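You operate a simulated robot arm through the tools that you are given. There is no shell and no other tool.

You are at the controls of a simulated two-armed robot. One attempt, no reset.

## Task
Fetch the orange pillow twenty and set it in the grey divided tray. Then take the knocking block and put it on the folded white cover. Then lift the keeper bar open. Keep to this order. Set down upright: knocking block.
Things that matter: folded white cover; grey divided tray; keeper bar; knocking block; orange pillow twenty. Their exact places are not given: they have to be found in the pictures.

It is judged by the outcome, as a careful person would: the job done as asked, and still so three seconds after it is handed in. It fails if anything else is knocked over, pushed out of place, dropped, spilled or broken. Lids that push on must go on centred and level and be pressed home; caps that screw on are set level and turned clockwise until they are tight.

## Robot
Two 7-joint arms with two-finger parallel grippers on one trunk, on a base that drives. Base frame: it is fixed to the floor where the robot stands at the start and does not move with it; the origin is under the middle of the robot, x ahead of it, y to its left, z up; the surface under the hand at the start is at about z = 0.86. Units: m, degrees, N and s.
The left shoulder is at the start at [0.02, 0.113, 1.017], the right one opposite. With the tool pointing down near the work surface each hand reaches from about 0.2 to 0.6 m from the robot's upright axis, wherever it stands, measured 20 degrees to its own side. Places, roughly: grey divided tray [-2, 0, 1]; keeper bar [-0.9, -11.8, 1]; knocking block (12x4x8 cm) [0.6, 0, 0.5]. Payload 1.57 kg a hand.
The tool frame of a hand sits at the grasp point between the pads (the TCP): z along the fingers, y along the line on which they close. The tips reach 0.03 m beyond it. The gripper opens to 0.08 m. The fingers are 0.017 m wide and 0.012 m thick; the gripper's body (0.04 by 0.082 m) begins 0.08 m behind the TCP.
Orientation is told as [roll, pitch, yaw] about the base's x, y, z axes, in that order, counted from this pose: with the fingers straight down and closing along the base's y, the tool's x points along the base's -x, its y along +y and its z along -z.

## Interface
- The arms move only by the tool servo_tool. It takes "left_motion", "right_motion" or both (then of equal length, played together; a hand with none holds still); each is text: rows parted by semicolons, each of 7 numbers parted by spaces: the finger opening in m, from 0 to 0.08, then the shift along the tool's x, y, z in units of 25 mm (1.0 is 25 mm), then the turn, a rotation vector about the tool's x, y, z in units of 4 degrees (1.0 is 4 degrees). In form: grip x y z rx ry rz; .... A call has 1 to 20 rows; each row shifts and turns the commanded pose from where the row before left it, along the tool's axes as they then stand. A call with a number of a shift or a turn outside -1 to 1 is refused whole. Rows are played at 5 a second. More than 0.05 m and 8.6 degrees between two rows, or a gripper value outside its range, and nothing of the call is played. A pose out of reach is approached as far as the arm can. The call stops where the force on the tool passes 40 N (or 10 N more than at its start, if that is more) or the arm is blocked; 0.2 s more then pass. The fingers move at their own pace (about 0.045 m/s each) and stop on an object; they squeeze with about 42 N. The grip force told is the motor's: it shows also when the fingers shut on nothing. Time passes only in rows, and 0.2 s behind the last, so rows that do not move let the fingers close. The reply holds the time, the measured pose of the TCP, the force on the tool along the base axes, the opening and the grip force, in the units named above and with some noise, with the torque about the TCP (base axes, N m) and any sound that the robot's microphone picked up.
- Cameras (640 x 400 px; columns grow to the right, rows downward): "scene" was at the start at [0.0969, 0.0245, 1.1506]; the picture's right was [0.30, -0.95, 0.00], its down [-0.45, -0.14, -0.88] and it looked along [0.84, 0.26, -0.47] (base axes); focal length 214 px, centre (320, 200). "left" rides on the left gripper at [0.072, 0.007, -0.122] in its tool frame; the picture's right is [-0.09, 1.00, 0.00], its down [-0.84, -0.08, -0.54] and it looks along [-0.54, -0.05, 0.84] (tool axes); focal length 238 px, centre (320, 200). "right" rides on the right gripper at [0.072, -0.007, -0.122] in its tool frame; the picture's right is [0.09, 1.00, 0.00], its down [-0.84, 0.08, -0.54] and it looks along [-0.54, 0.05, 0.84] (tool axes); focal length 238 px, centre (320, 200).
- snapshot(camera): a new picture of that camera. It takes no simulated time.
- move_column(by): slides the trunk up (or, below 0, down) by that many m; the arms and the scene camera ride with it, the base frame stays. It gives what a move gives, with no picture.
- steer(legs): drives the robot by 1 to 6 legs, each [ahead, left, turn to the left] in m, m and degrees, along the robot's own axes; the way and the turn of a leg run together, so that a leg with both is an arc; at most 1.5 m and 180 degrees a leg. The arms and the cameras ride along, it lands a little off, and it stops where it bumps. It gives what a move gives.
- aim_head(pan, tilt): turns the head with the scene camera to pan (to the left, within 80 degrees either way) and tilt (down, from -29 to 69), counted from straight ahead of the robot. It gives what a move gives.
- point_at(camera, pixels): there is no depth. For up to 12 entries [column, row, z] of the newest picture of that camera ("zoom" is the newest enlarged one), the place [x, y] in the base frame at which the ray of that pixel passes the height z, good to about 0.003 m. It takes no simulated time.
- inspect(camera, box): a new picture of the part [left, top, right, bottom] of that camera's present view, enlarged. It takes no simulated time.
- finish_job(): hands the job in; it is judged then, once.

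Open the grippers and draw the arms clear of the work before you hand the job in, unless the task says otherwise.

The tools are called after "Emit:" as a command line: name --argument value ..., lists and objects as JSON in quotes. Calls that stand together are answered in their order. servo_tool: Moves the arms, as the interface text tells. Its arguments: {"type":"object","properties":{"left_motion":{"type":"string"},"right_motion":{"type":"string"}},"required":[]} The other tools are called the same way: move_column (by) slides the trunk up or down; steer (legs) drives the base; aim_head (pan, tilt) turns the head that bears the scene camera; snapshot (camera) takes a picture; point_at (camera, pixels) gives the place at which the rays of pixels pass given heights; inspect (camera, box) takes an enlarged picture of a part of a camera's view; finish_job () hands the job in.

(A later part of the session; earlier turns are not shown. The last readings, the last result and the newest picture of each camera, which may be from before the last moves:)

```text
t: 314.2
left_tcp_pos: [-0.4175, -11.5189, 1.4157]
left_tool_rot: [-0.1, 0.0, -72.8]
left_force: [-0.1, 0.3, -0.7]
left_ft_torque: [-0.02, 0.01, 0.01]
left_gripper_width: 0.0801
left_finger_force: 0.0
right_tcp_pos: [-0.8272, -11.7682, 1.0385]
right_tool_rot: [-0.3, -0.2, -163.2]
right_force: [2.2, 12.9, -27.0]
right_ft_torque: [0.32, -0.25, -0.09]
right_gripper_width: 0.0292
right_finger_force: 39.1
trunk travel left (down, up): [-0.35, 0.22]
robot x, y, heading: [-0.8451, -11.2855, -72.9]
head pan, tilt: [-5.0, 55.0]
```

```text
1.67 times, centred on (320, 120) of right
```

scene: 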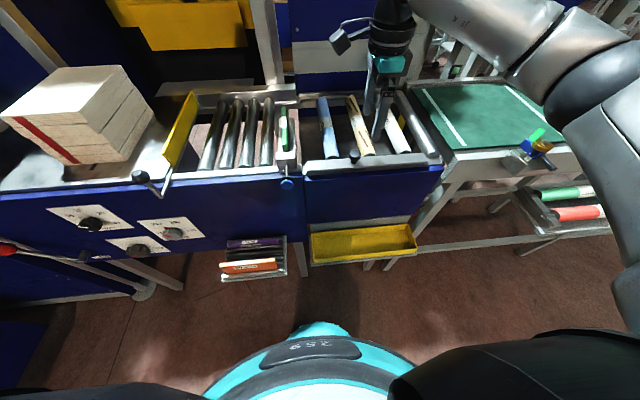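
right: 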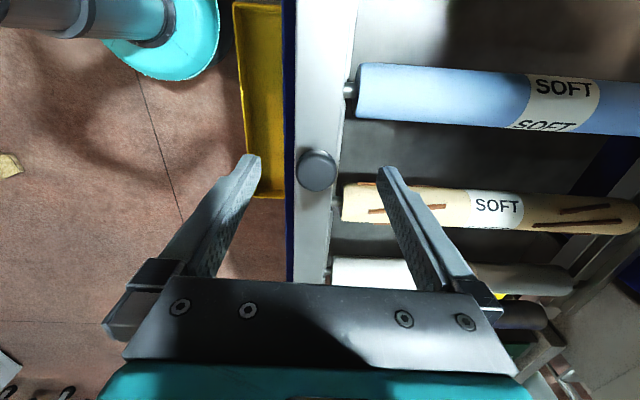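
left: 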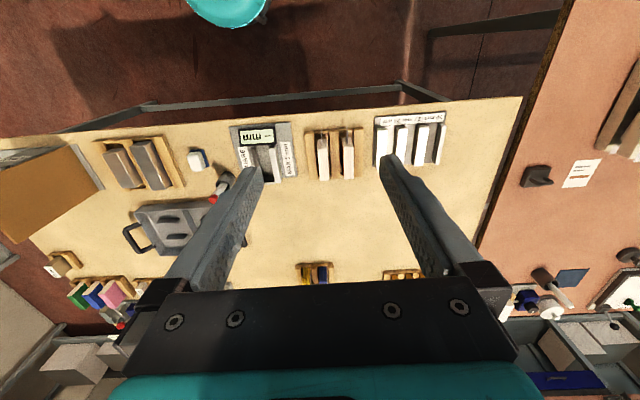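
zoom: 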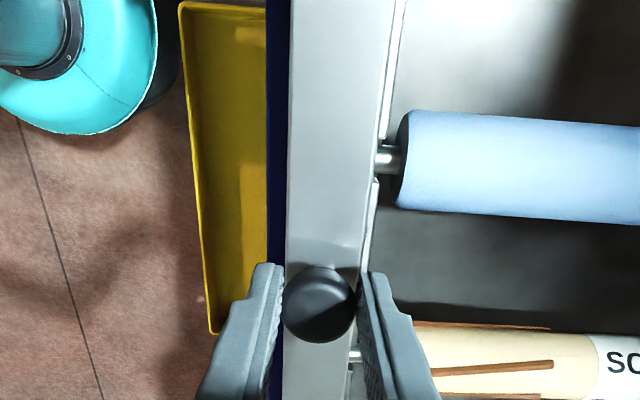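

The reaction has a strong component toward me (about 12 N with 27 N down), so the bar is hinged along its front edge and flips toward me. I relieve the load, release the knob, and raise the hand to regrip with the fingers closing left-right, along the hinge axis.

Emit:
servo_tool --right_motion "0 0 0 0.14 0 0 0; 0 0 0 0.13 0 0 0; 0.03 0 0 0 0 0 0; 0.045 0 0 0 0 0 0; 0.05 0 0 0 0 0 0; 0.05 0 0 -0.5 0 0 0; 0.06 0 0 -1 0 0 0; 0.07 0 0 -1 0 0 0; 0.08 0 0 0 0 0 0"

Emit:
servo_tool --right_motion "0.08 0 0 0 0 0 -1; 0.08 0 0 0 0 0 -1; 0.08 0 0 0 0 0 -1; 0.08 0 0 0 0 0 -1; 0.08 0 0 0 0 0 -1; 0.08 0 0 0 0 0 -1; 0.08 0 0 0 0 0 -1; 0.08 0 0 0 0 0 -1; 0.08 0 0 0 0 0 -1; 0.08 0 0 0 0 0 -1; 0.08 0 0 0 0 0 -1; 0.08 0 0 0 0 0 -1; 0.08 0 0 0 0 0 -1; 0.08 0 0 0 0 0 -1; 0.08 0 0 0 0 0 -1; 0.08 0 0 0 0 0 -1; 0.08 0 0 0 0 0 -1; 0.08 0 0 0 0 0 -1; 0.08 0 0 0 0 0 -1; 0.08 0 0 0 0 0 -1"

Emit:
servo_tool --right_motion "0.08 0 0 0 0 0 -1; 0.08 0 0 0 0 0 -1; 0.08 0 0 0 0 0 -0.5; 0.08 0 0 0 0 0 0"

Emit:
snapshot --camera "right"

Emit:
inspect --camera "scene" --box '[290, 110, 450, 220]'

```text
t: 316.2
left_tcp_pos: [-0.4173, -11.5203, 1.4159]
left_tool_rot: [0.1, -0.1, -72.7]
left_force: [-0.4, 0.4, -0.7]
left_ft_torque: [-0.02, -0.01, -0.02]
left_gripper_width: 0.0801
left_finger_force: 0.1
right_tcp_pos: [-0.8261, -11.7711, 1.0964]
right_tool_rot: [0.2, 0.0, -163.3]
right_force: [-0.9, 0.7, 0.8]
right_ft_torque: [0.01, -0.02, -0.01]
right_gripper_width: 0.0799
right_finger_force: 0.0
trunk travel left (down, up): [-0.35, 0.22]
robot x, y, heading: [-0.8503, -11.2843, -72.5]
head pan, tilt: [-5.0, 55.0]
```

```text
t: 320.4
left_tcp_pos: [-0.4171, -11.5185, 1.4165]
left_tool_rot: [-0.1, -0.2, -72.8]
left_force: [0.5, -0.2, 0.9]
left_ft_torque: [0.02, -0.01, 0.01]
left_gripper_width: 0.0801
left_finger_force: 0.1
right_tcp_pos: [-0.8261, -11.7699, 1.0979]
right_tool_rot: [-0.1, -0.1, -83.2]
right_force: [0.6, -1.2, 0.3]
right_ft_torque: [0.0, -0.02, -0.02]
right_gripper_width: 0.0801
right_finger_force: 0.1
trunk travel left (down, up): [-0.35, 0.22]
robot x, y, heading: [-0.8481, -11.2831, -72.8]
head pan, tilt: [-5.0, 55.0]
```

```text
t: 321.4
left_tcp_pos: [-0.4175, -11.5199, 1.4172]
left_tool_rot: [0.1, 0.0, -72.8]
left_force: [-0.2, 1.0, 0.3]
left_ft_torque: [0.03, 0.01, 0.01]
left_gripper_width: 0.0803
left_finger_force: 0.0
right_tcp_pos: [-0.8262, -11.7701, 1.0978]
right_tool_rot: [0.0, -0.2, -73.2]
right_force: [-0.3, 0.1, 0.2]
right_ft_torque: [0.01, 0.0, -0.01]
right_gripper_width: 0.0799
right_finger_force: 0.1
trunk travel left (down, up): [-0.35, 0.22]
robot x, y, heading: [-0.8503, -11.2849, -72.9]
head pan, tilt: [-5.0, 55.0]
```

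```text
taken
```

right: 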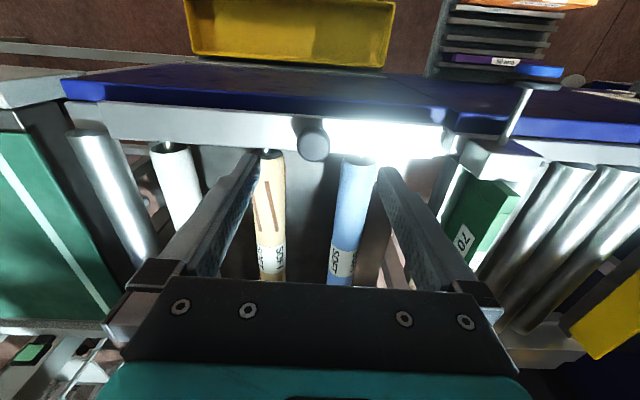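

```text
3.64 times, centred on (370, 165) of scene
```

zoom: 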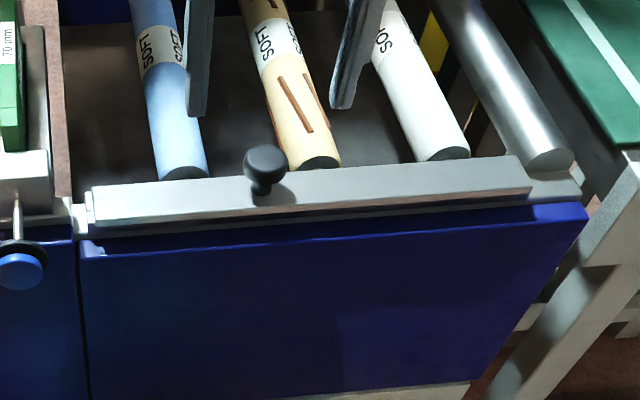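

I zoom in to check the knob's alignment with the fingers in this orientation.

Emit:
inspect --camera "right" --box '[250, 90, 390, 200]'

Emit:
point_at --camera "right" --pixels '[[313, 130, 1.035], [313, 145, 1.035], [313, 137, 1.02]]'

```text
3.64 times, centred on (320, 145) of right
```

zoom: 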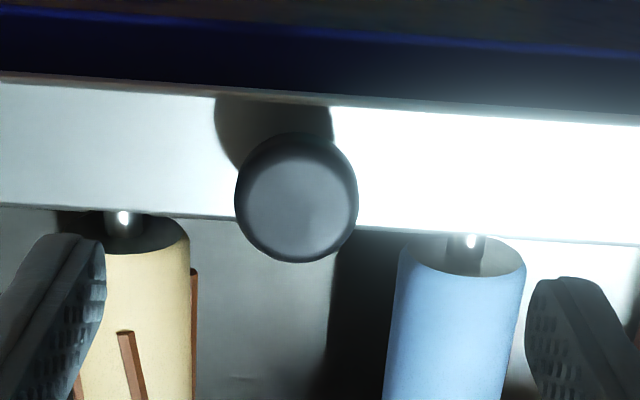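

```text
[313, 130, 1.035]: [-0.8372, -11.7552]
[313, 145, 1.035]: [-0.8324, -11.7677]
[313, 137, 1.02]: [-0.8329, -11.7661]
```

The knob is ~5 mm right and 3 mm nearer of the finger centre. I correct, narrow to 0.055, and lower to the knob.

Emit:
servo_tool --right_motion "0.06 0.1 -0.17 0 0 0 0; 0.055 0 0 0.8 0 0 0; 0.055 0 0 0.8 0 0 0; 0.055 0 0 0.4 0 0 0; 0.055 0 0 0.2 0 0 0; 0.055 0 0 0.2 0 0 0; 0.055 0 0 0 0 0 0"

Emit:
inspect --camera "right" --box '[240, 120, 400, 240]'

Emit:
inspect --camera "scene" --box '[300, 120, 400, 200]'

```text
t: 323.1
left_tcp_pos: [-0.4176, -11.519, 1.4169]
left_tool_rot: [0.1, -0.1, -72.9]
left_force: [-0.1, 0.3, 0.0]
left_ft_torque: [0.01, 0.0, -0.03]
left_gripper_width: 0.0798
left_finger_force: 0.1
right_tcp_pos: [-0.8311, -11.7694, 1.0382]
right_tool_rot: [0.0, -0.3, -73.3]
right_force: [0.4, 0.3, -0.1]
right_ft_torque: [0.02, 0.04, -0.02]
right_gripper_width: 0.0549
right_finger_force: 0.2
trunk travel left (down, up): [-0.35, 0.22]
robot x, y, heading: [-0.8439, -11.2871, -72.8]
head pan, tilt: [-5.0, 55.0]
```

```text
3.33 times, centred on (320, 180) of right
```

zoom: 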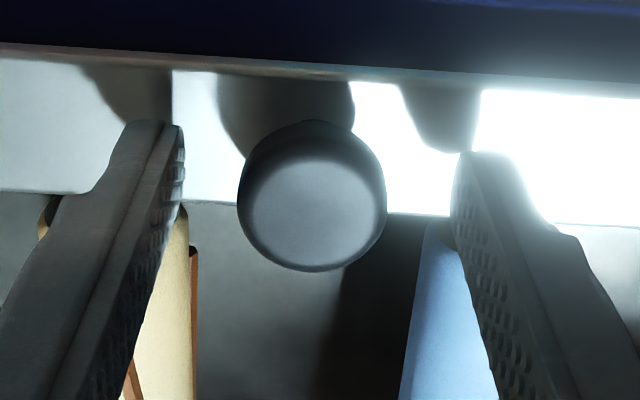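

```text
5.00 times, centred on (350, 160) of scene
```

zoom: 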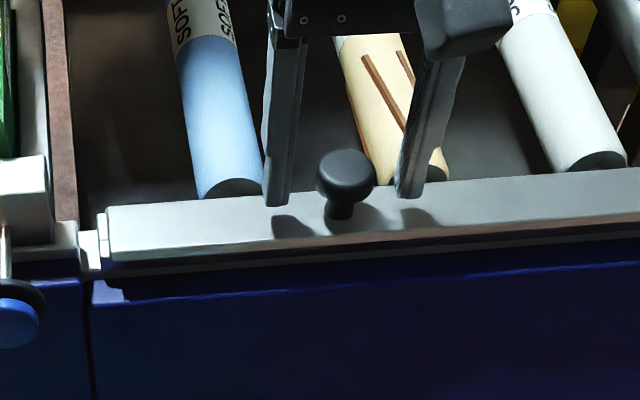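

I compare fingertip and knob positions in the scene view numerically.

Emit:
point_at --camera "zoom" --pixels '[[277, 204, 1.008], [410, 197, 1.008], [345, 172, 1.035], [338, 214, 1.0], [277, 198, 1.0], [277, 243, 1.0], [340, 190, 1.0], [340, 237, 1.0]]'

```text
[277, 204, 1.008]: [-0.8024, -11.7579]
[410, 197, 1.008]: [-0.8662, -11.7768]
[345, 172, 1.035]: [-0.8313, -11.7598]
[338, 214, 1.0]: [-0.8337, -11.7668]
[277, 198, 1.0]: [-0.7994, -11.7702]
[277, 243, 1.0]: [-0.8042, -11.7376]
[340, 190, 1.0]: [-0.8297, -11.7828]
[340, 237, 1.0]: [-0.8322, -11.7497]
```

Alignment is within a few mm. I lower 2 mm, shift 2 mm nearer, close on the knob, and begin the arc: a few mm toward me and slightly up.

Emit:
servo_tool --right_motion "0.055 0.1 0 0.08 0 0 0; 0.055 0 0 0 0 0 0; 0 0 0 0 0 0 0; 0 0 0 0 0 0 0; 0 0 0 0 0 0 0; 0 0 0 0 0 0 0"

Emit:
servo_tool --right_motion "0 0.12 0 -0.05 0 0 0; 0 0.12 0 -0.05 0 0 0; 0 0 0 0 0 0 0"

Emit:
inspect --camera "scene" --box '[290, 110, 450, 220]'

```text
t: 324.4
left_tcp_pos: [-0.4189, -11.5201, 1.4158]
left_tool_rot: [0.0, -0.2, -72.9]
left_force: [-1.1, 0.1, -0.6]
left_ft_torque: [0.03, 0.01, 0.02]
left_gripper_width: 0.0801
left_finger_force: 0.1
right_tcp_pos: [-0.833, -11.7668, 1.0359]
right_tool_rot: [-0.2, -0.1, -73.2]
right_force: [-3.0, -0.3, 0.1]
right_ft_torque: [-0.02, 0.11, -0.08]
right_gripper_width: 0.0296
right_finger_force: 35.9
trunk travel left (down, up): [-0.35, 0.22]
robot x, y, heading: [-0.8503, -11.284, -72.8]
head pan, tilt: [-5.0, 55.0]
```

```text
t: 325.2
left_tcp_pos: [-0.4169, -11.5242, 1.4151]
left_tool_rot: [0.0, 0.1, -72.7]
left_force: [0.0, -1.2, 0.7]
left_ft_torque: [0.03, -0.02, 0.0]
left_gripper_width: 0.0799
left_finger_force: 0.0
right_tcp_pos: [-0.8315, -11.7655, 1.0371]
right_tool_rot: [-0.3, -0.6, -73.4]
right_force: [4.5, -20.4, -15.5]
right_ft_torque: [-1.01, -0.27, -0.1]
right_gripper_width: 0.0295
right_finger_force: 39.0
trunk travel left (down, up): [-0.35, 0.22]
robot x, y, heading: [-0.8505, -11.2833, -72.7]
head pan, tilt: [-5.0, 55.0]
```

```text
3.64 times, centred on (370, 165) of scene
```

zoom: 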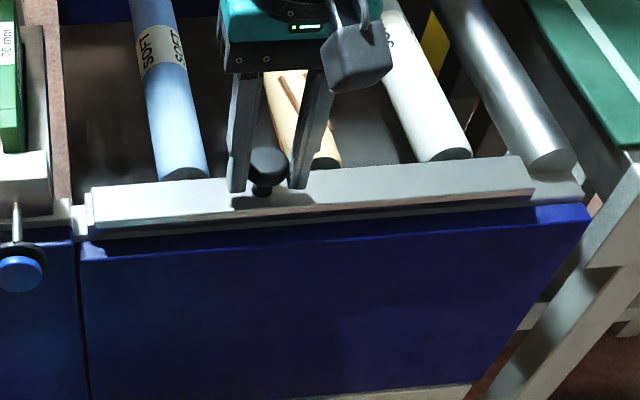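

Pulling toward me is resisted too (21 N), so the bar didn't turn that way. I undo that motion and test a firmer straight lift, up to the force limit, with this grip.

Emit:
servo_tool --right_motion "0 -0.12 0 0.05 0 0 0; 0 -0.12 0 0.05 0 0 0; 0 0 0 0 0 0 0"

Emit:
servo_tool --right_motion "0 0 0 -0.08 0 0 0; 0 0 0 -0.08 0 0 0; 0 0 0 -0.08 0 0 0; 0 0 0 -0.08 0 0 0; 0 0 0 -0.08 0 0 0; 0 0 0 0 0 0 0"

Emit:
inspect --camera "scene" --box '[290, 110, 450, 220]'

```text
t: 326.1
left_tcp_pos: [-0.4196, -11.5192, 1.4165]
left_tool_rot: [0.0, -0.2, -73.0]
left_force: [0.8, 0.2, 0.2]
left_ft_torque: [0.01, 0.0, 0.01]
left_gripper_width: 0.08
left_finger_force: 0.0
right_tcp_pos: [-0.8329, -11.7666, 1.037]
right_tool_rot: [-0.3, -0.2, -73.2]
right_force: [-6.6, -1.3, 6.7]
right_ft_torque: [0.1, 0.34, -0.09]
right_gripper_width: 0.0294
right_finger_force: 38.6
trunk travel left (down, up): [-0.35, 0.22]
robot x, y, heading: [-0.8497, -11.2825, -72.6]
head pan, tilt: [-5.0, 55.0]
```

```text
t: 327.4
left_tcp_pos: [-0.4194, -11.5213, 1.4153]
left_tool_rot: [0.0, -0.1, -72.8]
left_force: [-0.1, -0.2, -0.4]
left_ft_torque: [0.0, 0.01, 0.02]
left_gripper_width: 0.0802
left_finger_force: 0.1
right_tcp_pos: [-0.833, -11.7668, 1.0394]
right_tool_rot: [-0.3, 0.4, -73.2]
right_force: [-4.2, 3.7, -33.3]
right_ft_torque: [-0.1, 0.05, -0.02]
right_gripper_width: 0.0296
right_finger_force: 38.7
trunk travel left (down, up): [-0.35, 0.22]
robot x, y, heading: [-0.849, -11.2842, -72.8]
head pan, tilt: [-5.0, 55.0]
```

```text
3.64 times, centred on (370, 165) of scene
```

zoom: 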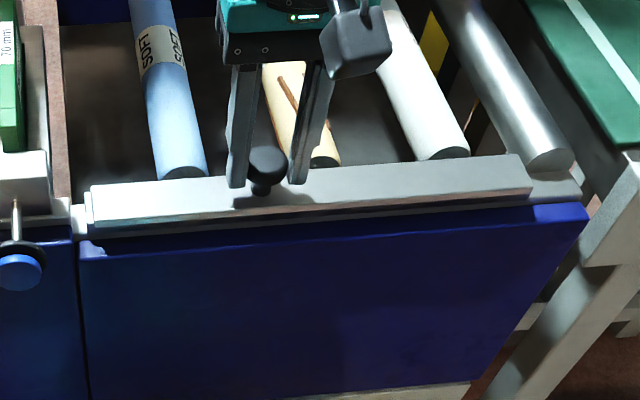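

33 N straight up doesn't move it either. I lower to relieve, release the knob, and take the hand up to inspect both ends of the bar closely with its camera.

Emit:
servo_tool --right_motion "0 0 0 0.13 0 0 0; 0 0 0 0.13 0 0 0; 0 0 0 0.1 0 0 0; 0.03 0 0 0 0 0 0; 0.045 0 0 0 0 0 0; 0.055 0 0 0 0 0 0; 0.06 0 0 -0.6 0 0 0; 0.08 0 0 -1 0 0 0; 0.08 0 0 -1 0 0 0; 0.08 1 0.5 -1 0 0 0; 0.08 1 1 0 0 0 0; 0.08 0 1 0 0 0 0; 0.08 0 1 0 0 0 0; 0.08 0 1 0 0 0 0; 0.08 0 0 0 0 0 0"

Emit:
snapshot --camera "right"

```text
t: 330.6
left_tcp_pos: [-0.4179, -11.5191, 1.4161]
left_tool_rot: [0.0, -0.2, -72.9]
left_force: [-0.4, 0.3, -0.1]
left_ft_torque: [-0.01, -0.02, -0.03]
left_gripper_width: 0.0804
left_finger_force: 0.0
right_tcp_pos: [-0.74, -11.6872, 1.1256]
right_tool_rot: [-0.1, -0.2, -73.2]
right_force: [-0.5, 0.0, 0.2]
right_ft_torque: [0.0, 0.01, -0.01]
right_gripper_width: 0.0801
right_finger_force: 0.1
trunk travel left (down, up): [-0.35, 0.22]
robot x, y, heading: [-0.8482, -11.2838, -72.7]
head pan, tilt: [-5.0, 55.0]
```

```text
taken
```

right: 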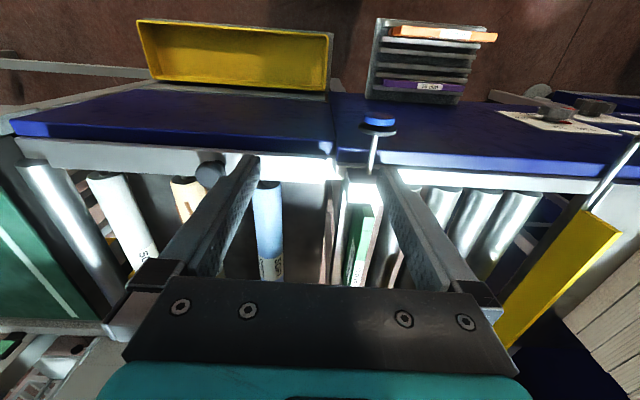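

Now the left end of the bar is at about (335,165) in the hand view. I zoom on it, and on the whole bar from the scene camera.

Emit:
inspect --camera "right" --box '[260, 130, 400, 210]'

Emit:
inspect --camera "scene" --box '[295, 150, 345, 190]'

Emit:
inspect --camera "scene" --box '[400, 130, 460, 180]'

```text
4.57 times, centred on (330, 170) of right
```

zoom: 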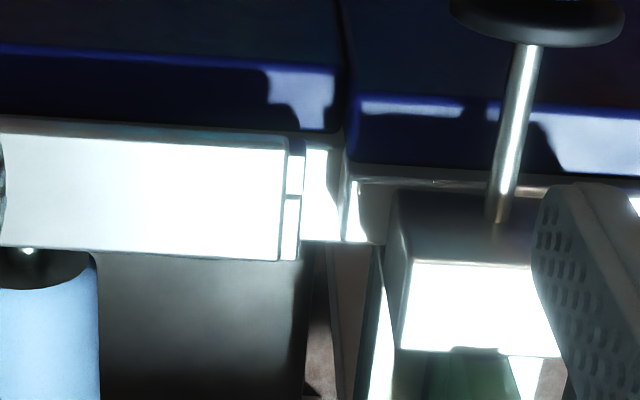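

```text
10.00 times, centred on (320, 170) of scene
```

zoom: 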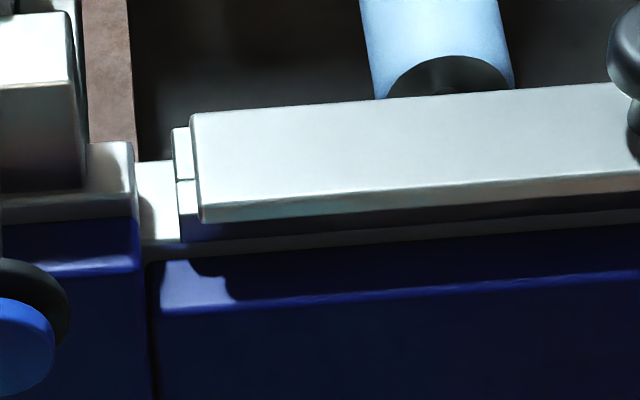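

```text
8.00 times, centred on (430, 155) of scene
```

zoom: 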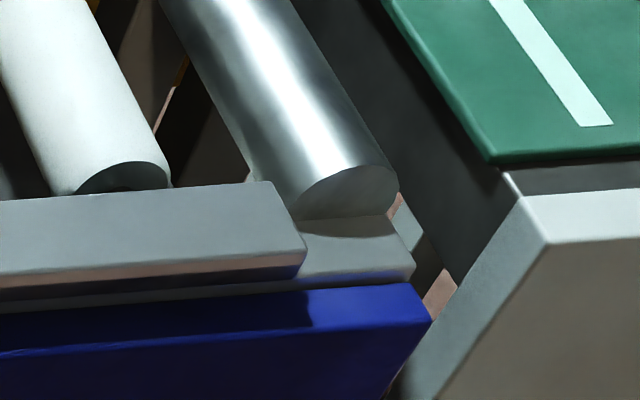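

No end hinge is visible, so the remaining candidates are a rear-edge hinge or an end needing more leverage. I go back to the knob (closing left-right) to test pushing it rearward-and-up.

Emit:
servo_tool --right_motion "0.08 0 -1 0 0 0 0; 0.08 0 -1 0 0 0 0; 0.08 0 -1 0 0 0 0; 0.08 -1 -1 0 0 0 0; 0.08 -1 -0.5 0 0 0 0; 0.06 0 0 1 0 0 0; 0.055 0 0 1 0 0 0; 0.055 0 0 1 0 0 0; 0.055 0 0 0.4 0 0 0; 0.055 0 0 0.1 0 0 0; 0.055 0 0 0 0 0 0"

Emit:
inspect --camera "right" --box '[240, 120, 400, 240]'

```text
t: 333.1
left_tcp_pos: [-0.4186, -11.5191, 1.4164]
left_tool_rot: [0.0, -0.1, -72.8]
left_force: [0.7, -0.4, 0.0]
left_ft_torque: [-0.01, 0.02, -0.01]
left_gripper_width: 0.0801
left_finger_force: 0.1
right_tcp_pos: [-0.8317, -11.7668, 1.0392]
right_tool_rot: [-0.1, -0.2, -73.3]
right_force: [0.1, -0.1, 0.2]
right_ft_torque: [0.01, 0.04, 0.01]
right_gripper_width: 0.0548
right_finger_force: 0.0
trunk travel left (down, up): [-0.35, 0.22]
robot x, y, heading: [-0.8489, -11.2838, -73.0]
head pan, tilt: [-5.0, 55.0]
```

```text
3.33 times, centred on (320, 180) of right
```

zoom: 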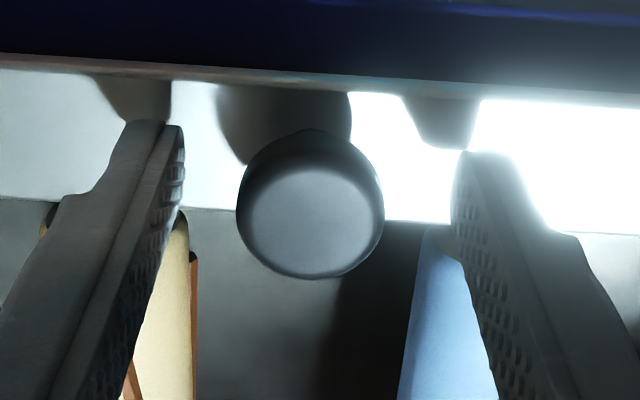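

The knob is between the fingers again. I close and push gently rearward (tool -x) with a little lift, reading the forces.

Emit:
servo_tool --right_motion "0.055 0 0 0.1 0 0 0; 0 0 0 0 0 0 0; 0 0 0 0 0 0 0; 0 0 0 0 0 0 0; 0 0 0 0 0 0 0; 0 0 0 0 0 0 0"

Emit:
servo_tool --right_motion "0 -0.1 0 -0.05 0 0 0; 0 -0.1 0 -0.05 0 0 0; 0 0 0 0 0 0 0"

Emit:
servo_tool --right_motion "0 -0.1 0 -0.05 0 0 0; 0 0 0 0 0 0 0; 0 0 0 0 0 0 0"

Emit:
inspect --camera "scene" --box '[290, 110, 450, 220]'

```text
t: 334.4
left_tcp_pos: [-0.4195, -11.5199, 1.4177]
left_tool_rot: [0.0, -0.2, -72.8]
left_force: [0.0, 0.4, 1.1]
left_ft_torque: [-0.02, -0.01, 0.01]
left_gripper_width: 0.08
left_finger_force: 0.0
right_tcp_pos: [-0.8325, -11.768, 1.0365]
right_tool_rot: [-0.2, -0.2, -73.4]
right_force: [-4.7, -1.6, -0.4]
right_ft_torque: [-0.08, 0.19, -0.12]
right_gripper_width: 0.0291
right_finger_force: 39.2
trunk travel left (down, up): [-0.35, 0.22]
robot x, y, heading: [-0.8485, -11.2861, -72.7]
head pan, tilt: [-5.0, 55.0]
```

```text
t: 335.2
left_tcp_pos: [-0.4199, -11.5182, 1.4172]
left_tool_rot: [0.0, -0.1, -72.9]
left_force: [-0.2, 0.0, -0.1]
left_ft_torque: [-0.02, 0.0, 0.0]
left_gripper_width: 0.0802
left_finger_force: 0.0
right_tcp_pos: [-0.8313, -11.7681, 1.0379]
right_tool_rot: [-0.3, 0.4, -73.1]
right_force: [-11.8, 21.0, -17.9]
right_ft_torque: [-0.03, -0.01, 0.02]
right_gripper_width: 0.0295
right_finger_force: 39.0
trunk travel left (down, up): [-0.35, 0.22]
robot x, y, heading: [-0.8452, -11.282, -73.0]
head pan, tilt: [-5.0, 55.0]
```

```text
t: 336.1
left_tcp_pos: [-0.4202, -11.5163, 1.4168]
left_tool_rot: [0.0, -0.2, -72.7]
left_force: [0.2, 0.2, 0.1]
left_ft_torque: [-0.01, 0.01, 0.04]
left_gripper_width: 0.0799
left_finger_force: 0.1
right_tcp_pos: [-0.8333, -11.7688, 1.0376]
right_tool_rot: [-0.3, 0.8, -73.1]
right_force: [-11.2, 27.7, -17.0]
right_ft_torque: [0.57, 0.24, -0.03]
right_gripper_width: 0.0293
right_finger_force: 39.1
trunk travel left (down, up): [-0.35, 0.22]
robot x, y, heading: [-0.8478, -11.2794, -72.9]
head pan, tilt: [-5.0, 55.0]
```

```text
3.64 times, centred on (370, 165) of scene
```

zoom: 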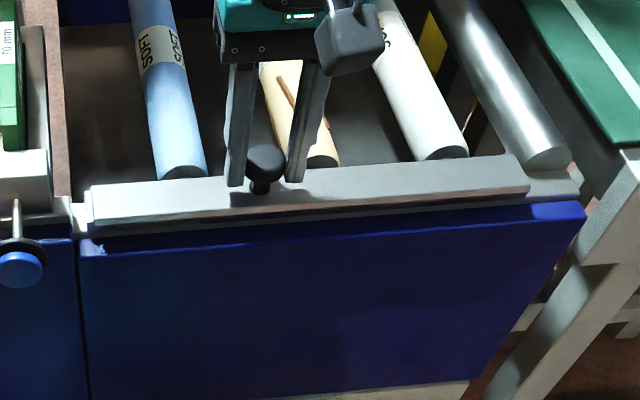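

Rearward pushing (30 N) doesn't move it either, so the hinge must be at an end and simply stiffer. I relax to neutral, then lift straight up in increasing steps.

Emit:
servo_tool --right_motion "0 0.1 0 0.05 0 0 0; 0 0.1 0 0.05 0 0 0; 0 0.1 0 0.05 0 0 0; 0 0 0 0 0 0 0"

Emit:
servo_tool --right_motion "0 0 0 -0.1 0 0 0; 0 0 0 -0.1 0 0 0; 0 0 0 -0.1 0 0 0; 0 0 0 -0.1 0 0 0; 0 0 0 0 0 0 0"

Emit:
servo_tool --right_motion "0 0 0 -0.08 0 0 0; 0 0 0 -0.05 0 0 0; 0 0 0 0 0 0 0; 0 0 0 0 0 0 0"

Emit:
inspect --camera "scene" --box '[290, 110, 450, 220]'

```text
t: 337.1
left_tcp_pos: [-0.4186, -11.5185, 1.4166]
left_tool_rot: [0.0, -0.1, -72.8]
left_force: [-0.1, -0.4, -0.2]
left_ft_torque: [-0.01, -0.02, -0.02]
left_gripper_width: 0.0797
left_finger_force: 0.1
right_tcp_pos: [-0.8326, -11.7682, 1.0373]
right_tool_rot: [-0.2, -0.5, -73.3]
right_force: [-6.4, 8.4, -6.9]
right_ft_torque: [0.36, 0.37, -0.08]
right_gripper_width: 0.0297
right_finger_force: 39.4
trunk travel left (down, up): [-0.35, 0.22]
robot x, y, heading: [-0.8509, -11.2847, -72.8]
head pan, tilt: [-5.0, 55.0]
```

```text
t: 338.2
left_tcp_pos: [-0.4181, -11.5217, 1.4141]
left_tool_rot: [0.0, 0.0, -72.8]
left_force: [0.5, 0.3, 0.7]
left_ft_torque: [0.02, -0.08, -0.04]
left_gripper_width: 0.0799
left_finger_force: 0.0
right_tcp_pos: [-0.8321, -11.7674, 1.0412]
right_tool_rot: [-0.3, 0.3, -73.2]
right_force: [-0.4, -0.6, -32.3]
right_ft_torque: [-0.33, -0.1, -0.03]
right_gripper_width: 0.0297
right_finger_force: 39.4
trunk travel left (down, up): [-0.35, 0.22]
robot x, y, heading: [-0.85, -11.2822, -72.6]
head pan, tilt: [-5.0, 55.0]
```

```text
t: 339.2
left_tcp_pos: [-0.4193, -11.5206, 1.4162]
left_tool_rot: [0.1, 0.0, -72.8]
left_force: [0.5, 0.7, 0.5]
left_ft_torque: [0.01, -0.02, 0.01]
left_gripper_width: 0.0802
left_finger_force: 0.0
right_tcp_pos: [-0.8327, -11.7662, 1.0452]
right_tool_rot: [-0.3, 0.5, -73.3]
right_force: [-0.5, 3.3, -32.7]
right_ft_torque: [-0.18, -0.05, -0.03]
right_gripper_width: 0.0293
right_finger_force: 38.7
trunk travel left (down, up): [-0.35, 0.22]
robot x, y, heading: [-0.8466, -11.2834, -72.4]
head pan, tilt: [-5.0, 55.0]
```

```text
3.64 times, centred on (370, 165) of scene
```

zoom: 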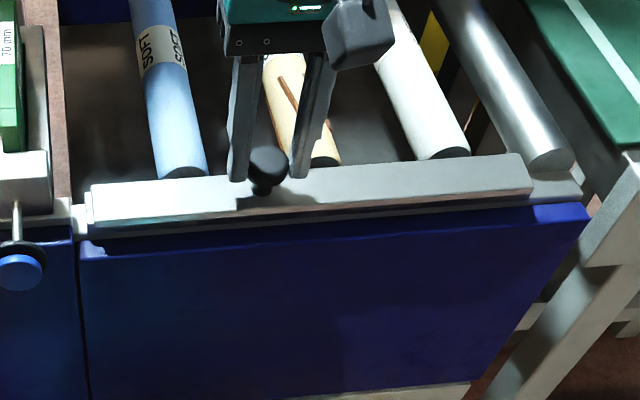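

The pads slip at ~33 N, so lifting by the knob upward isn't the way. Before forcing anything, I release and check the other candidates (yellow gate with crank, blue-knob stop) against the stated place.

Emit:
servo_tool --right_motion "0 0 0 0.1 0 0 0; 0 0 0 0.12 0 0 0; 0 0 0 0.12 0 0 0; 0.035 0 0 0.05 0 0 0; 0.055 0 0 0 0 0 0; 0.06 0 0 0 0 0 0; 0.08 0 0 -1 0 0 0; 0.08 0 0 -1 0 0 0; 0.08 0 0 -1 0 0 0; 0.08 0.5 -1 -1 0 0 0; 0.08 1 -1 0 0 0 0; 0.08 1 -1 0 0 0 0; 0.08 1 -1 0 0 0 0; 0.08 0 0 0 0 0 0"

Emit:
snapshot --camera "scene"

Emit:
point_at --camera "scene" --pixels '[[138, 176, 1.05], [165, 192, 1.0], [190, 110, 1.0], [288, 184, 1.0], [285, 130, 1.05], [355, 155, 1.035], [540, 140, 1.0]]'

```text
t: 342.2
left_tcp_pos: [-0.4174, -11.519, 1.4172]
left_tool_rot: [0.0, 0.0, -72.8]
left_force: [0.4, 0.0, 0.4]
left_ft_torque: [-0.01, 0.0, 0.03]
left_gripper_width: 0.0799
left_finger_force: 0.0
right_tcp_pos: [-0.9556, -11.711, 1.1393]
right_tool_rot: [-0.1, -0.2, -73.3]
right_force: [0.1, 0.2, -0.1]
right_ft_torque: [-0.02, -0.03, -0.02]
right_gripper_width: 0.0802
right_finger_force: 0.1
trunk travel left (down, up): [-0.35, 0.22]
robot x, y, heading: [-0.8531, -11.2863, -72.4]
head pan, tilt: [-5.0, 55.0]
```

```text
taken
```

scene: 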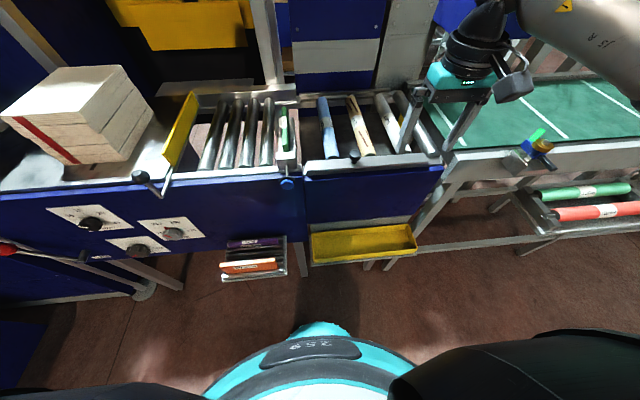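

```text
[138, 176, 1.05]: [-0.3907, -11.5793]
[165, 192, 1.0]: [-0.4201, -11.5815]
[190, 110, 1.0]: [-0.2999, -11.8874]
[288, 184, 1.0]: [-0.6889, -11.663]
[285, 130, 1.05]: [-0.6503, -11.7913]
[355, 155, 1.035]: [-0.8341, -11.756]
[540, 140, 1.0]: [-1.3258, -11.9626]
```

Only this bar fits the stated place. The hand is now over its right end, so I look closely there with the hand camera.

Emit:
snapshot --camera "right"

Emit:
inspect --camera "right" --box '[200, 100, 440, 220]'

```text
taken
```

right: 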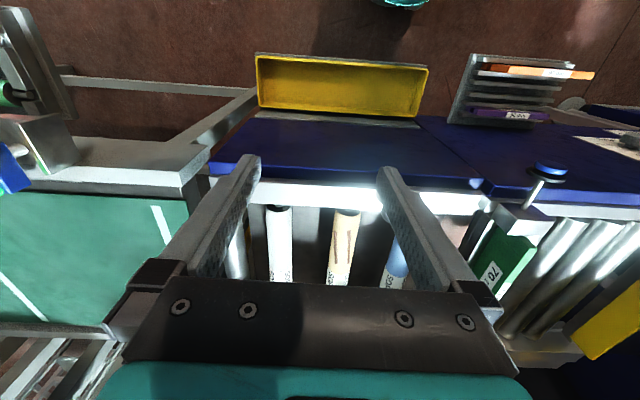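

```text
2.67 times, centred on (320, 160) of right
```

zoom: 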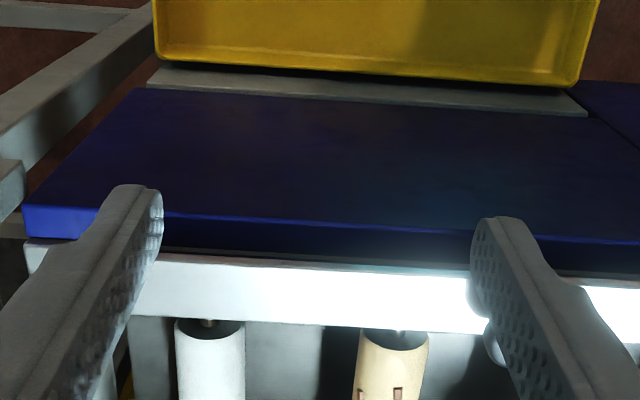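

The view from above shows no hinge. I back the base 0.22 m and pitch the hand up so its camera can look at the bar's front face horizontally.

Emit:
steer --legs '[[-0.22, 0, 0]]'

Emit:
servo_tool --right_motion "0.08 0 0.5 0 0 -1 0; 0.08 0 0.5 0 0 -1 0; 0.08 0 0.5 0 0 -1 0; 0.08 0 0.5 0 0 -1 0; 0.08 0 0 0 0 -1 0; 0.08 0 0 0 0 -1 0; 0.08 0 0 0 0 -1 0; 0.08 0 0 0 0 -1 0; 0.08 0 0 0 0 -1 0; 0.08 0 0 0 0 -1 0; 0.08 0 0 0 0 -1 0; 0.08 0 0 0 0 -1 0; 0.08 0 0 0 0 0 0"

Emit:
snapshot --camera "right"

Emit:
inspect --camera "right" --box '[230, 100, 430, 240]'

```text
t: 343.9
left_tcp_pos: [-0.4838, -11.3102, 1.4164]
left_tool_rot: [0.0, -0.1, -73.2]
left_force: [0.2, 1.0, -0.8]
left_ft_torque: [-0.05, 0.0, 0.04]
left_gripper_width: 0.0801
left_finger_force: 0.0
right_tcp_pos: [-1.0219, -11.5013, 1.14]
right_tool_rot: [-0.1, -0.3, -73.4]
right_force: [0.1, 0.8, -0.1]
right_ft_torque: [-0.04, -0.02, 0.0]
right_gripper_width: 0.0801
right_finger_force: 0.0
trunk travel left (down, up): [-0.35, 0.22]
robot x, y, heading: [-0.9145, -11.0728, -73.1]
head pan, tilt: [-5.0, 55.0]
```

```text
t: 346.7
left_tcp_pos: [-0.485, -11.3121, 1.4162]
left_tool_rot: [0.0, 0.0, -73.0]
left_force: [-0.4, -0.8, -0.7]
left_ft_torque: [0.0, 0.02, -0.02]
left_gripper_width: 0.0797
left_finger_force: 0.0
right_tcp_pos: [-0.9646, -11.5137, 1.1381]
right_tool_rot: [-0.3, -48.2, -73.4]
right_force: [-0.4, -1.3, 0.8]
right_ft_torque: [0.01, 0.0, -0.01]
right_gripper_width: 0.0801
right_finger_force: 0.1
right hand out of reach, approached as far as the arm can: row 10, 11, 12
trunk travel left (down, up): [-0.35, 0.22]
robot x, y, heading: [-0.9111, -11.0735, -72.9]
head pan, tilt: [-5.0, 55.0]
```

```text
taken
```

right: 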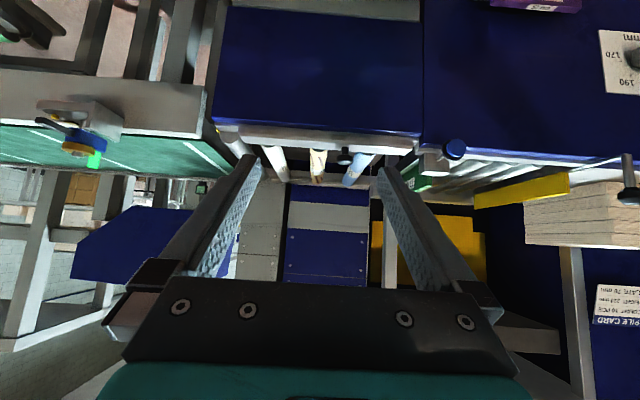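

```text
2.86 times, centred on (330, 170) of right
```

zoom: 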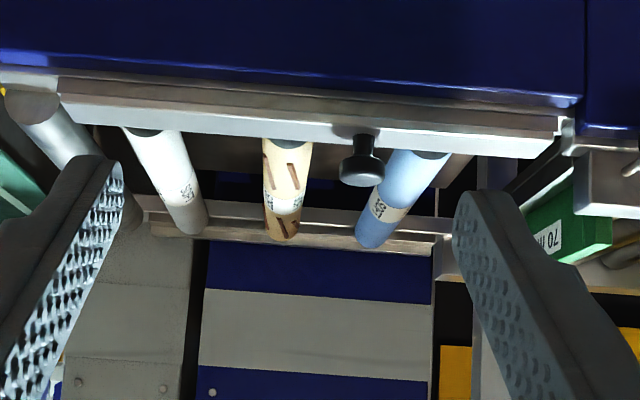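

I zoom further into the bar's front face, left end and right end in this view.

Emit:
inspect --camera "right" --box '[380, 125, 440, 165]'

Emit:
inspect --camera "right" --box '[220, 115, 290, 160]'

Emit:
inspect --camera "right" --box '[310, 125, 390, 175]'

```text
10.00 times, centred on (410, 145) of right
```

zoom: 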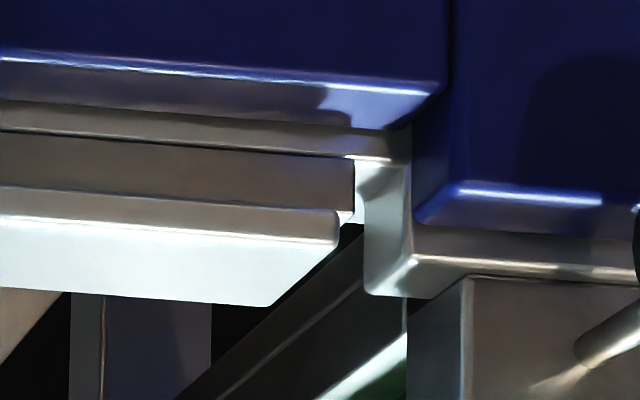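

```text
8.89 times, centred on (255, 138) of right
```

zoom: 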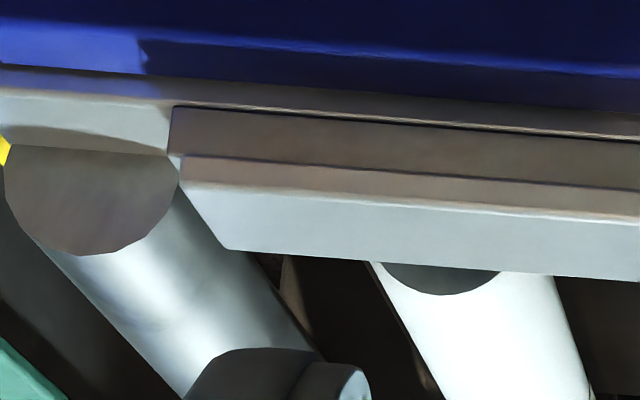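

```text
8.00 times, centred on (350, 150) of right
```

zoom: 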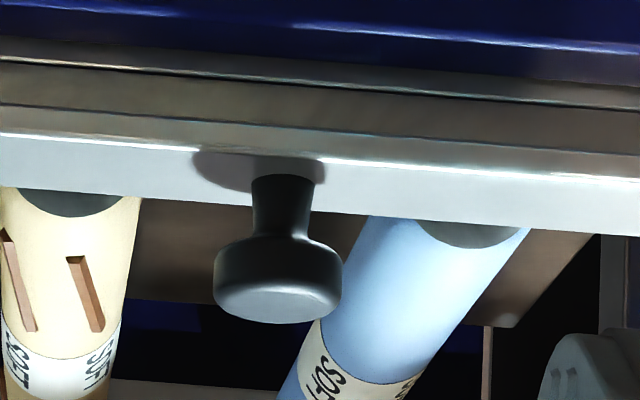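

The bar is a plate resting on the bearing block, the knob rigid on top; no hinge visible. I'll regrip the knob and test sideways motion and twist too, with small forces. First I restore the hand pose and return.

Emit:
servo_tool --right_motion "0.08 0 0 0 0 1 0; 0.08 0 0 0 0 1 0; 0.08 0 0 0 0 1 0; 0.08 0 0 0 0 1 0; 0.08 0 0 0 0 1 0; 0.08 0 0 0 0 1 0; 0.08 0 0 0 0 1 0; 0.08 0 0 0 0 1 0; 0.08 0 0 0 0 1 0; 0.08 0 0 0 0 1 0; 0.08 0 0 0 0 1 0; 0.08 0 0 0 0 1 0; 0.08 0 0 0 0 0 0"

Emit:
steer --legs '[[0.22, 0, 0]]'

Emit:
snapshot --camera "right"

```text
t: 349.5
left_tcp_pos: [-0.4837, -11.3104, 1.4169]
left_tool_rot: [0.0, -0.1, -73.2]
left_force: [0.5, -0.4, 0.1]
left_ft_torque: [-0.01, 0.0, 0.04]
left_gripper_width: 0.0801
left_finger_force: 0.1
right_tcp_pos: [-0.966, -11.5133, 1.139]
right_tool_rot: [0.0, -0.1, -73.5]
right_force: [-0.3, -0.3, 0.7]
right_ft_torque: [-0.03, 0.01, 0.04]
right_gripper_width: 0.0801
right_finger_force: 0.0
trunk travel left (down, up): [-0.35, 0.22]
robot x, y, heading: [-0.9123, -11.0766, -73.0]
head pan, tilt: [-5.0, 55.0]
```

```text
t: 351.2
left_tcp_pos: [-0.4186, -11.5246, 1.4155]
left_tool_rot: [0.0, 0.0, -73.0]
left_force: [-0.1, 0.1, 0.0]
left_ft_torque: [0.03, 0.01, 0.02]
left_gripper_width: 0.0801
left_finger_force: 0.0
right_tcp_pos: [-0.8987, -11.7269, 1.1394]
right_tool_rot: [-0.1, -0.2, -73.4]
right_force: [-0.3, -0.9, 0.0]
right_ft_torque: [0.01, 0.05, 0.01]
right_gripper_width: 0.0797
right_finger_force: 0.0
trunk travel left (down, up): [-0.35, 0.22]
robot x, y, heading: [-0.8454, -11.2884, -73.0]
head pan, tilt: [-5.0, 55.0]
```

```text
taken
```

right: 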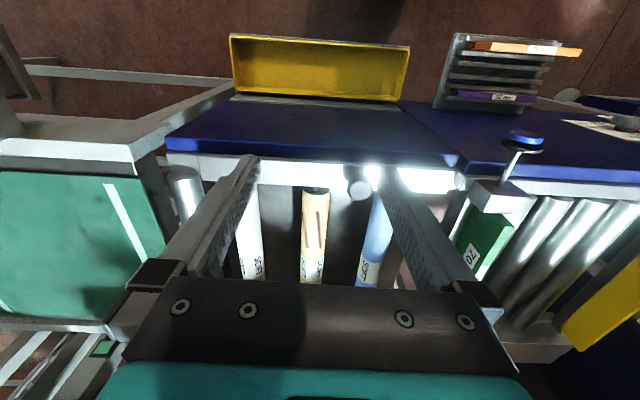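

I bring the hand back over the knob, lower and grip it again (closing left-right).

Emit:
servo_tool --right_motion "0.08 -0.77 0.7 0 0 0 0; 0.08 -0.77 0.7 0 0 0 0; 0.07 -0.77 0.7 0 0 0 0; 0.055 0 0 1 0 0 0; 0.055 0 0 1 0 0 0; 0.055 0 0 1 0 0 0; 0.055 0 0 0.7 0 0 0; 0.055 0 0 0.3 0 0 0; 0.055 0 0 0 0 0 0"

Emit:
inspect --camera "right" --box '[240, 120, 400, 240]'

```text
t: 353.2
left_tcp_pos: [-0.4185, -11.5229, 1.4169]
left_tool_rot: [0.0, 0.0, -73.0]
left_force: [0.9, 0.3, 0.6]
left_ft_torque: [0.03, 0.01, 0.01]
left_gripper_width: 0.0798
left_finger_force: 0.1
right_tcp_pos: [-0.8329, -11.7673, 1.0385]
right_tool_rot: [-0.1, -0.2, -73.5]
right_force: [-0.4, 0.3, -0.2]
right_ft_torque: [0.0, -0.02, 0.02]
right_gripper_width: 0.0552
right_finger_force: 0.1
trunk travel left (down, up): [-0.35, 0.22]
robot x, y, heading: [-0.8528, -11.286, -72.8]
head pan, tilt: [-5.0, 55.0]
```

```text
3.33 times, centred on (320, 180) of right
```

zoom: 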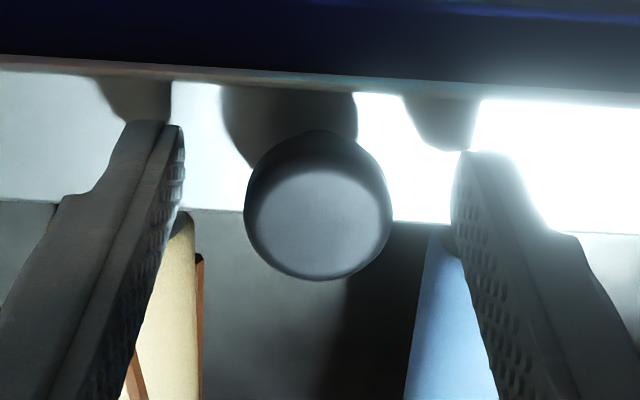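

I close on the knob and test small sideways pushes: left first, then right.

Emit:
servo_tool --right_motion "0.055 0 0 0.06 0 0 0; 0 0 0 0 0 0 0; 0 0 0 0 0 0 0; 0 0 0 0 0 0 0; 0 0 0 0 0 0 0"

Emit:
servo_tool --right_motion "0 0 0.1 0 0 0 0; 0 0 0.1 0 0 0 0; 0 0 0.1 0 0 0 0; 0 0 0 0 0 0 0"

Emit:
servo_tool --right_motion "0 0 -0.15 0 0 0 0; 0 0 -0.15 0 0 0 0; 0 0 -0.15 0 0 0 0; 0 0 -0.15 0 0 0 0; 0 0 0 0 0 0 0"

Emit:
servo_tool --right_motion "0 0 0.15 0 0 0 0; 0 0 0.15 0 0 0 0; 0 0 0 0 0 0 0.5; 0 0 0 0 0 0 0.5; 0 0 0 0 0 0 0.5; 0 0 0 0 0 0 0"

```text
t: 354.4
left_tcp_pos: [-0.4186, -11.5231, 1.4151]
left_tool_rot: [-0.1, -0.1, -72.9]
left_force: [0.5, 0.0, 0.2]
left_ft_torque: [-0.03, 0.01, 0.02]
left_gripper_width: 0.0799
left_finger_force: 0.1
right_tcp_pos: [-0.8325, -11.7673, 1.0378]
right_tool_rot: [-0.1, -0.2, -73.4]
right_force: [0.8, 1.2, -2.5]
right_ft_torque: [-0.02, -0.04, -0.01]
right_gripper_width: 0.0295
right_finger_force: 35.9
trunk travel left (down, up): [-0.35, 0.22]
robot x, y, heading: [-0.8469, -11.2859, -73.0]
head pan, tilt: [-5.0, 55.0]
```

```text
t: 355.4
left_tcp_pos: [-0.423, -11.5236, 1.417]
left_tool_rot: [0.2, -0.1, -73.1]
left_force: [0.4, -0.2, 0.1]
left_ft_torque: [-0.01, 0.01, 0.02]
left_gripper_width: 0.08
left_finger_force: 0.0
right_tcp_pos: [-0.8335, -11.7675, 1.0374]
right_tool_rot: [-0.5, -0.2, -73.8]
right_force: [-22.6, -5.7, 2.7]
right_ft_torque: [-0.38, 0.6, -0.21]
right_gripper_width: 0.0295
right_finger_force: 39.0
trunk travel left (down, up): [-0.35, 0.22]
robot x, y, heading: [-0.848, -11.2915, -72.9]
head pan, tilt: [-5.0, 55.0]
```

```text
t: 356.6
left_tcp_pos: [-0.4141, -11.5222, 1.4153]
left_tool_rot: [-0.2, 0.0, -73.0]
left_force: [0.5, -0.5, 0.3]
left_ft_torque: [0.01, -0.01, 0.01]
left_gripper_width: 0.0799
left_finger_force: 0.0
right_tcp_pos: [-0.8341, -11.7671, 1.0379]
right_tool_rot: [0.4, -0.3, -72.9]
right_force: [23.3, 4.3, -5.5]
right_ft_torque: [0.05, -0.81, 0.09]
right_gripper_width: 0.0294
right_finger_force: 38.9
trunk travel left (down, up): [-0.35, 0.22]
robot x, y, heading: [-0.8486, -11.2915, -72.9]
head pan, tilt: [-5.0, 55.0]
```

```text
t: 358.0
left_tcp_pos: [-0.4171, -11.5217, 1.4155]
left_tool_rot: [-0.1, -0.2, -73.0]
left_force: [-0.1, 1.5, -0.2]
left_ft_torque: [0.04, 0.0, 0.02]
left_gripper_width: 0.0799
left_finger_force: 0.0
right_tcp_pos: [-0.8321, -11.7657, 1.037]
right_tool_rot: [-0.2, -0.2, -79.4]
right_force: [8.7, 8.7, -0.7]
right_ft_torque: [0.15, -0.04, 0.26]
right_gripper_width: 0.0292
right_finger_force: 39.0
trunk travel left (down, up): [-0.35, 0.22]
robot x, y, heading: [-0.8509, -11.2875, -72.9]
head pan, tilt: [-5.0, 55.0]
```

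Sideways it is rigid as well. I undo the twist, and compare high-zoom pictures of the bar's ends at rest and under a ~30 N lift to catch any tiny movement that reveals the hinge.

Emit:
servo_tool --right_motion "0 0 0 0 0 0 -0.5; 0 0 0 0 0 0 -0.5; 0 0 0 0 0 0 -0.5; 0 0 0 0 0 0 0"

Emit:
inspect --camera "scene" --box '[395, 130, 455, 170]'

Emit:
inspect --camera "scene" --box '[300, 150, 360, 190]'

Emit:
servo_tool --right_motion "0 0 0 -0.1 0 0 0; 0 0 0 -0.1 0 0 0; 0 0 0 -0.1 0 0 0; 0 0 0 -0.05 0 0 0; 0 0 0 0 0 0 0"

Emit:
inspect --camera "scene" --box '[395, 130, 455, 170]'

Emit:
inspect --camera "scene" --box '[300, 150, 360, 190]'

```text
t: 359.0
left_tcp_pos: [-0.4176, -11.5237, 1.4164]
left_tool_rot: [-0.1, -0.2, -73.0]
left_force: [-0.9, 0.2, 1.4]
left_ft_torque: [0.04, 0.02, 0.02]
left_gripper_width: 0.08
left_finger_force: 0.1
right_tcp_pos: [-0.8329, -11.7673, 1.0372]
right_tool_rot: [-0.2, -0.3, -73.4]
right_force: [8.0, 2.9, -2.9]
right_ft_torque: [0.06, -0.2, -0.24]
right_gripper_width: 0.0297
right_finger_force: 39.1
trunk travel left (down, up): [-0.35, 0.22]
robot x, y, heading: [-0.8467, -11.2858, -72.7]
head pan, tilt: [-5.0, 55.0]
```

```text
10.00 times, centred on (425, 150) of scene
```

zoom: 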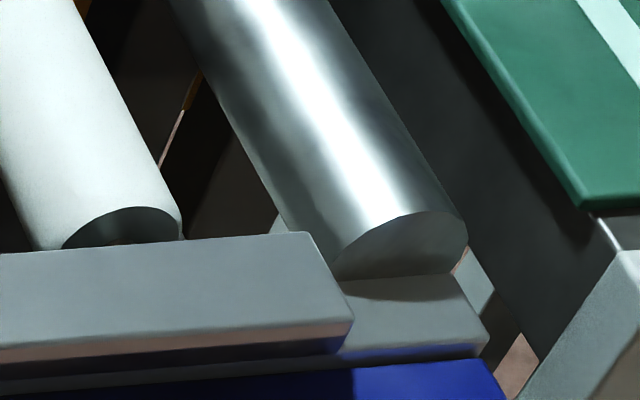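

```text
10.00 times, centred on (330, 170) of scene
```

zoom: 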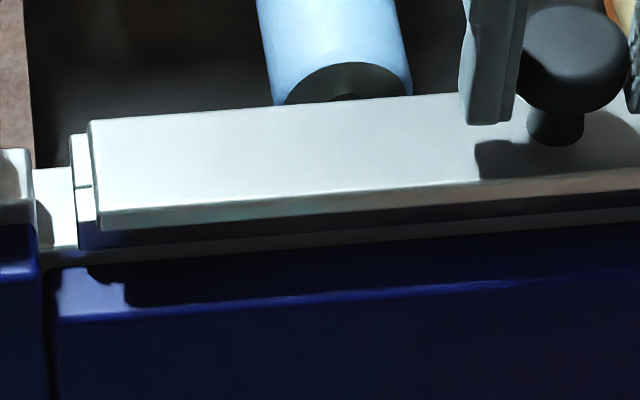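

```text
t: 360.2
left_tcp_pos: [-0.4159, -11.5246, 1.4152]
left_tool_rot: [0.0, 0.0, -73.0]
left_force: [0.7, -0.3, 0.5]
left_ft_torque: [0.0, 0.0, -0.03]
left_gripper_width: 0.0799
left_finger_force: 0.1
right_tcp_pos: [-0.8336, -11.7663, 1.0417]
right_tool_rot: [-0.3, 0.3, -73.4]
right_force: [7.7, 6.3, -33.3]
right_ft_torque: [-0.08, -0.17, 0.0]
right_gripper_width: 0.0294
right_finger_force: 38.8
trunk travel left (down, up): [-0.35, 0.22]
robot x, y, heading: [-0.8451, -11.2902, -72.8]
head pan, tilt: [-5.0, 55.0]
```

```text
10.00 times, centred on (425, 150) of scene
```

zoom: 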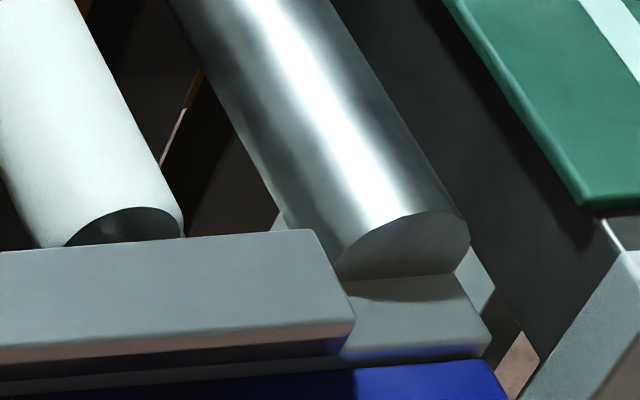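

```text
10.00 times, centred on (330, 170) of scene
```

zoom: 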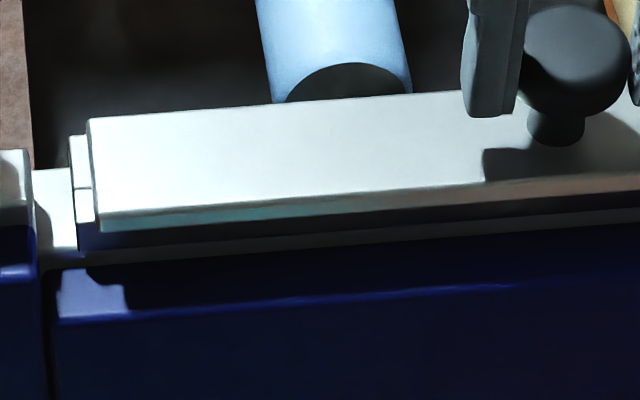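

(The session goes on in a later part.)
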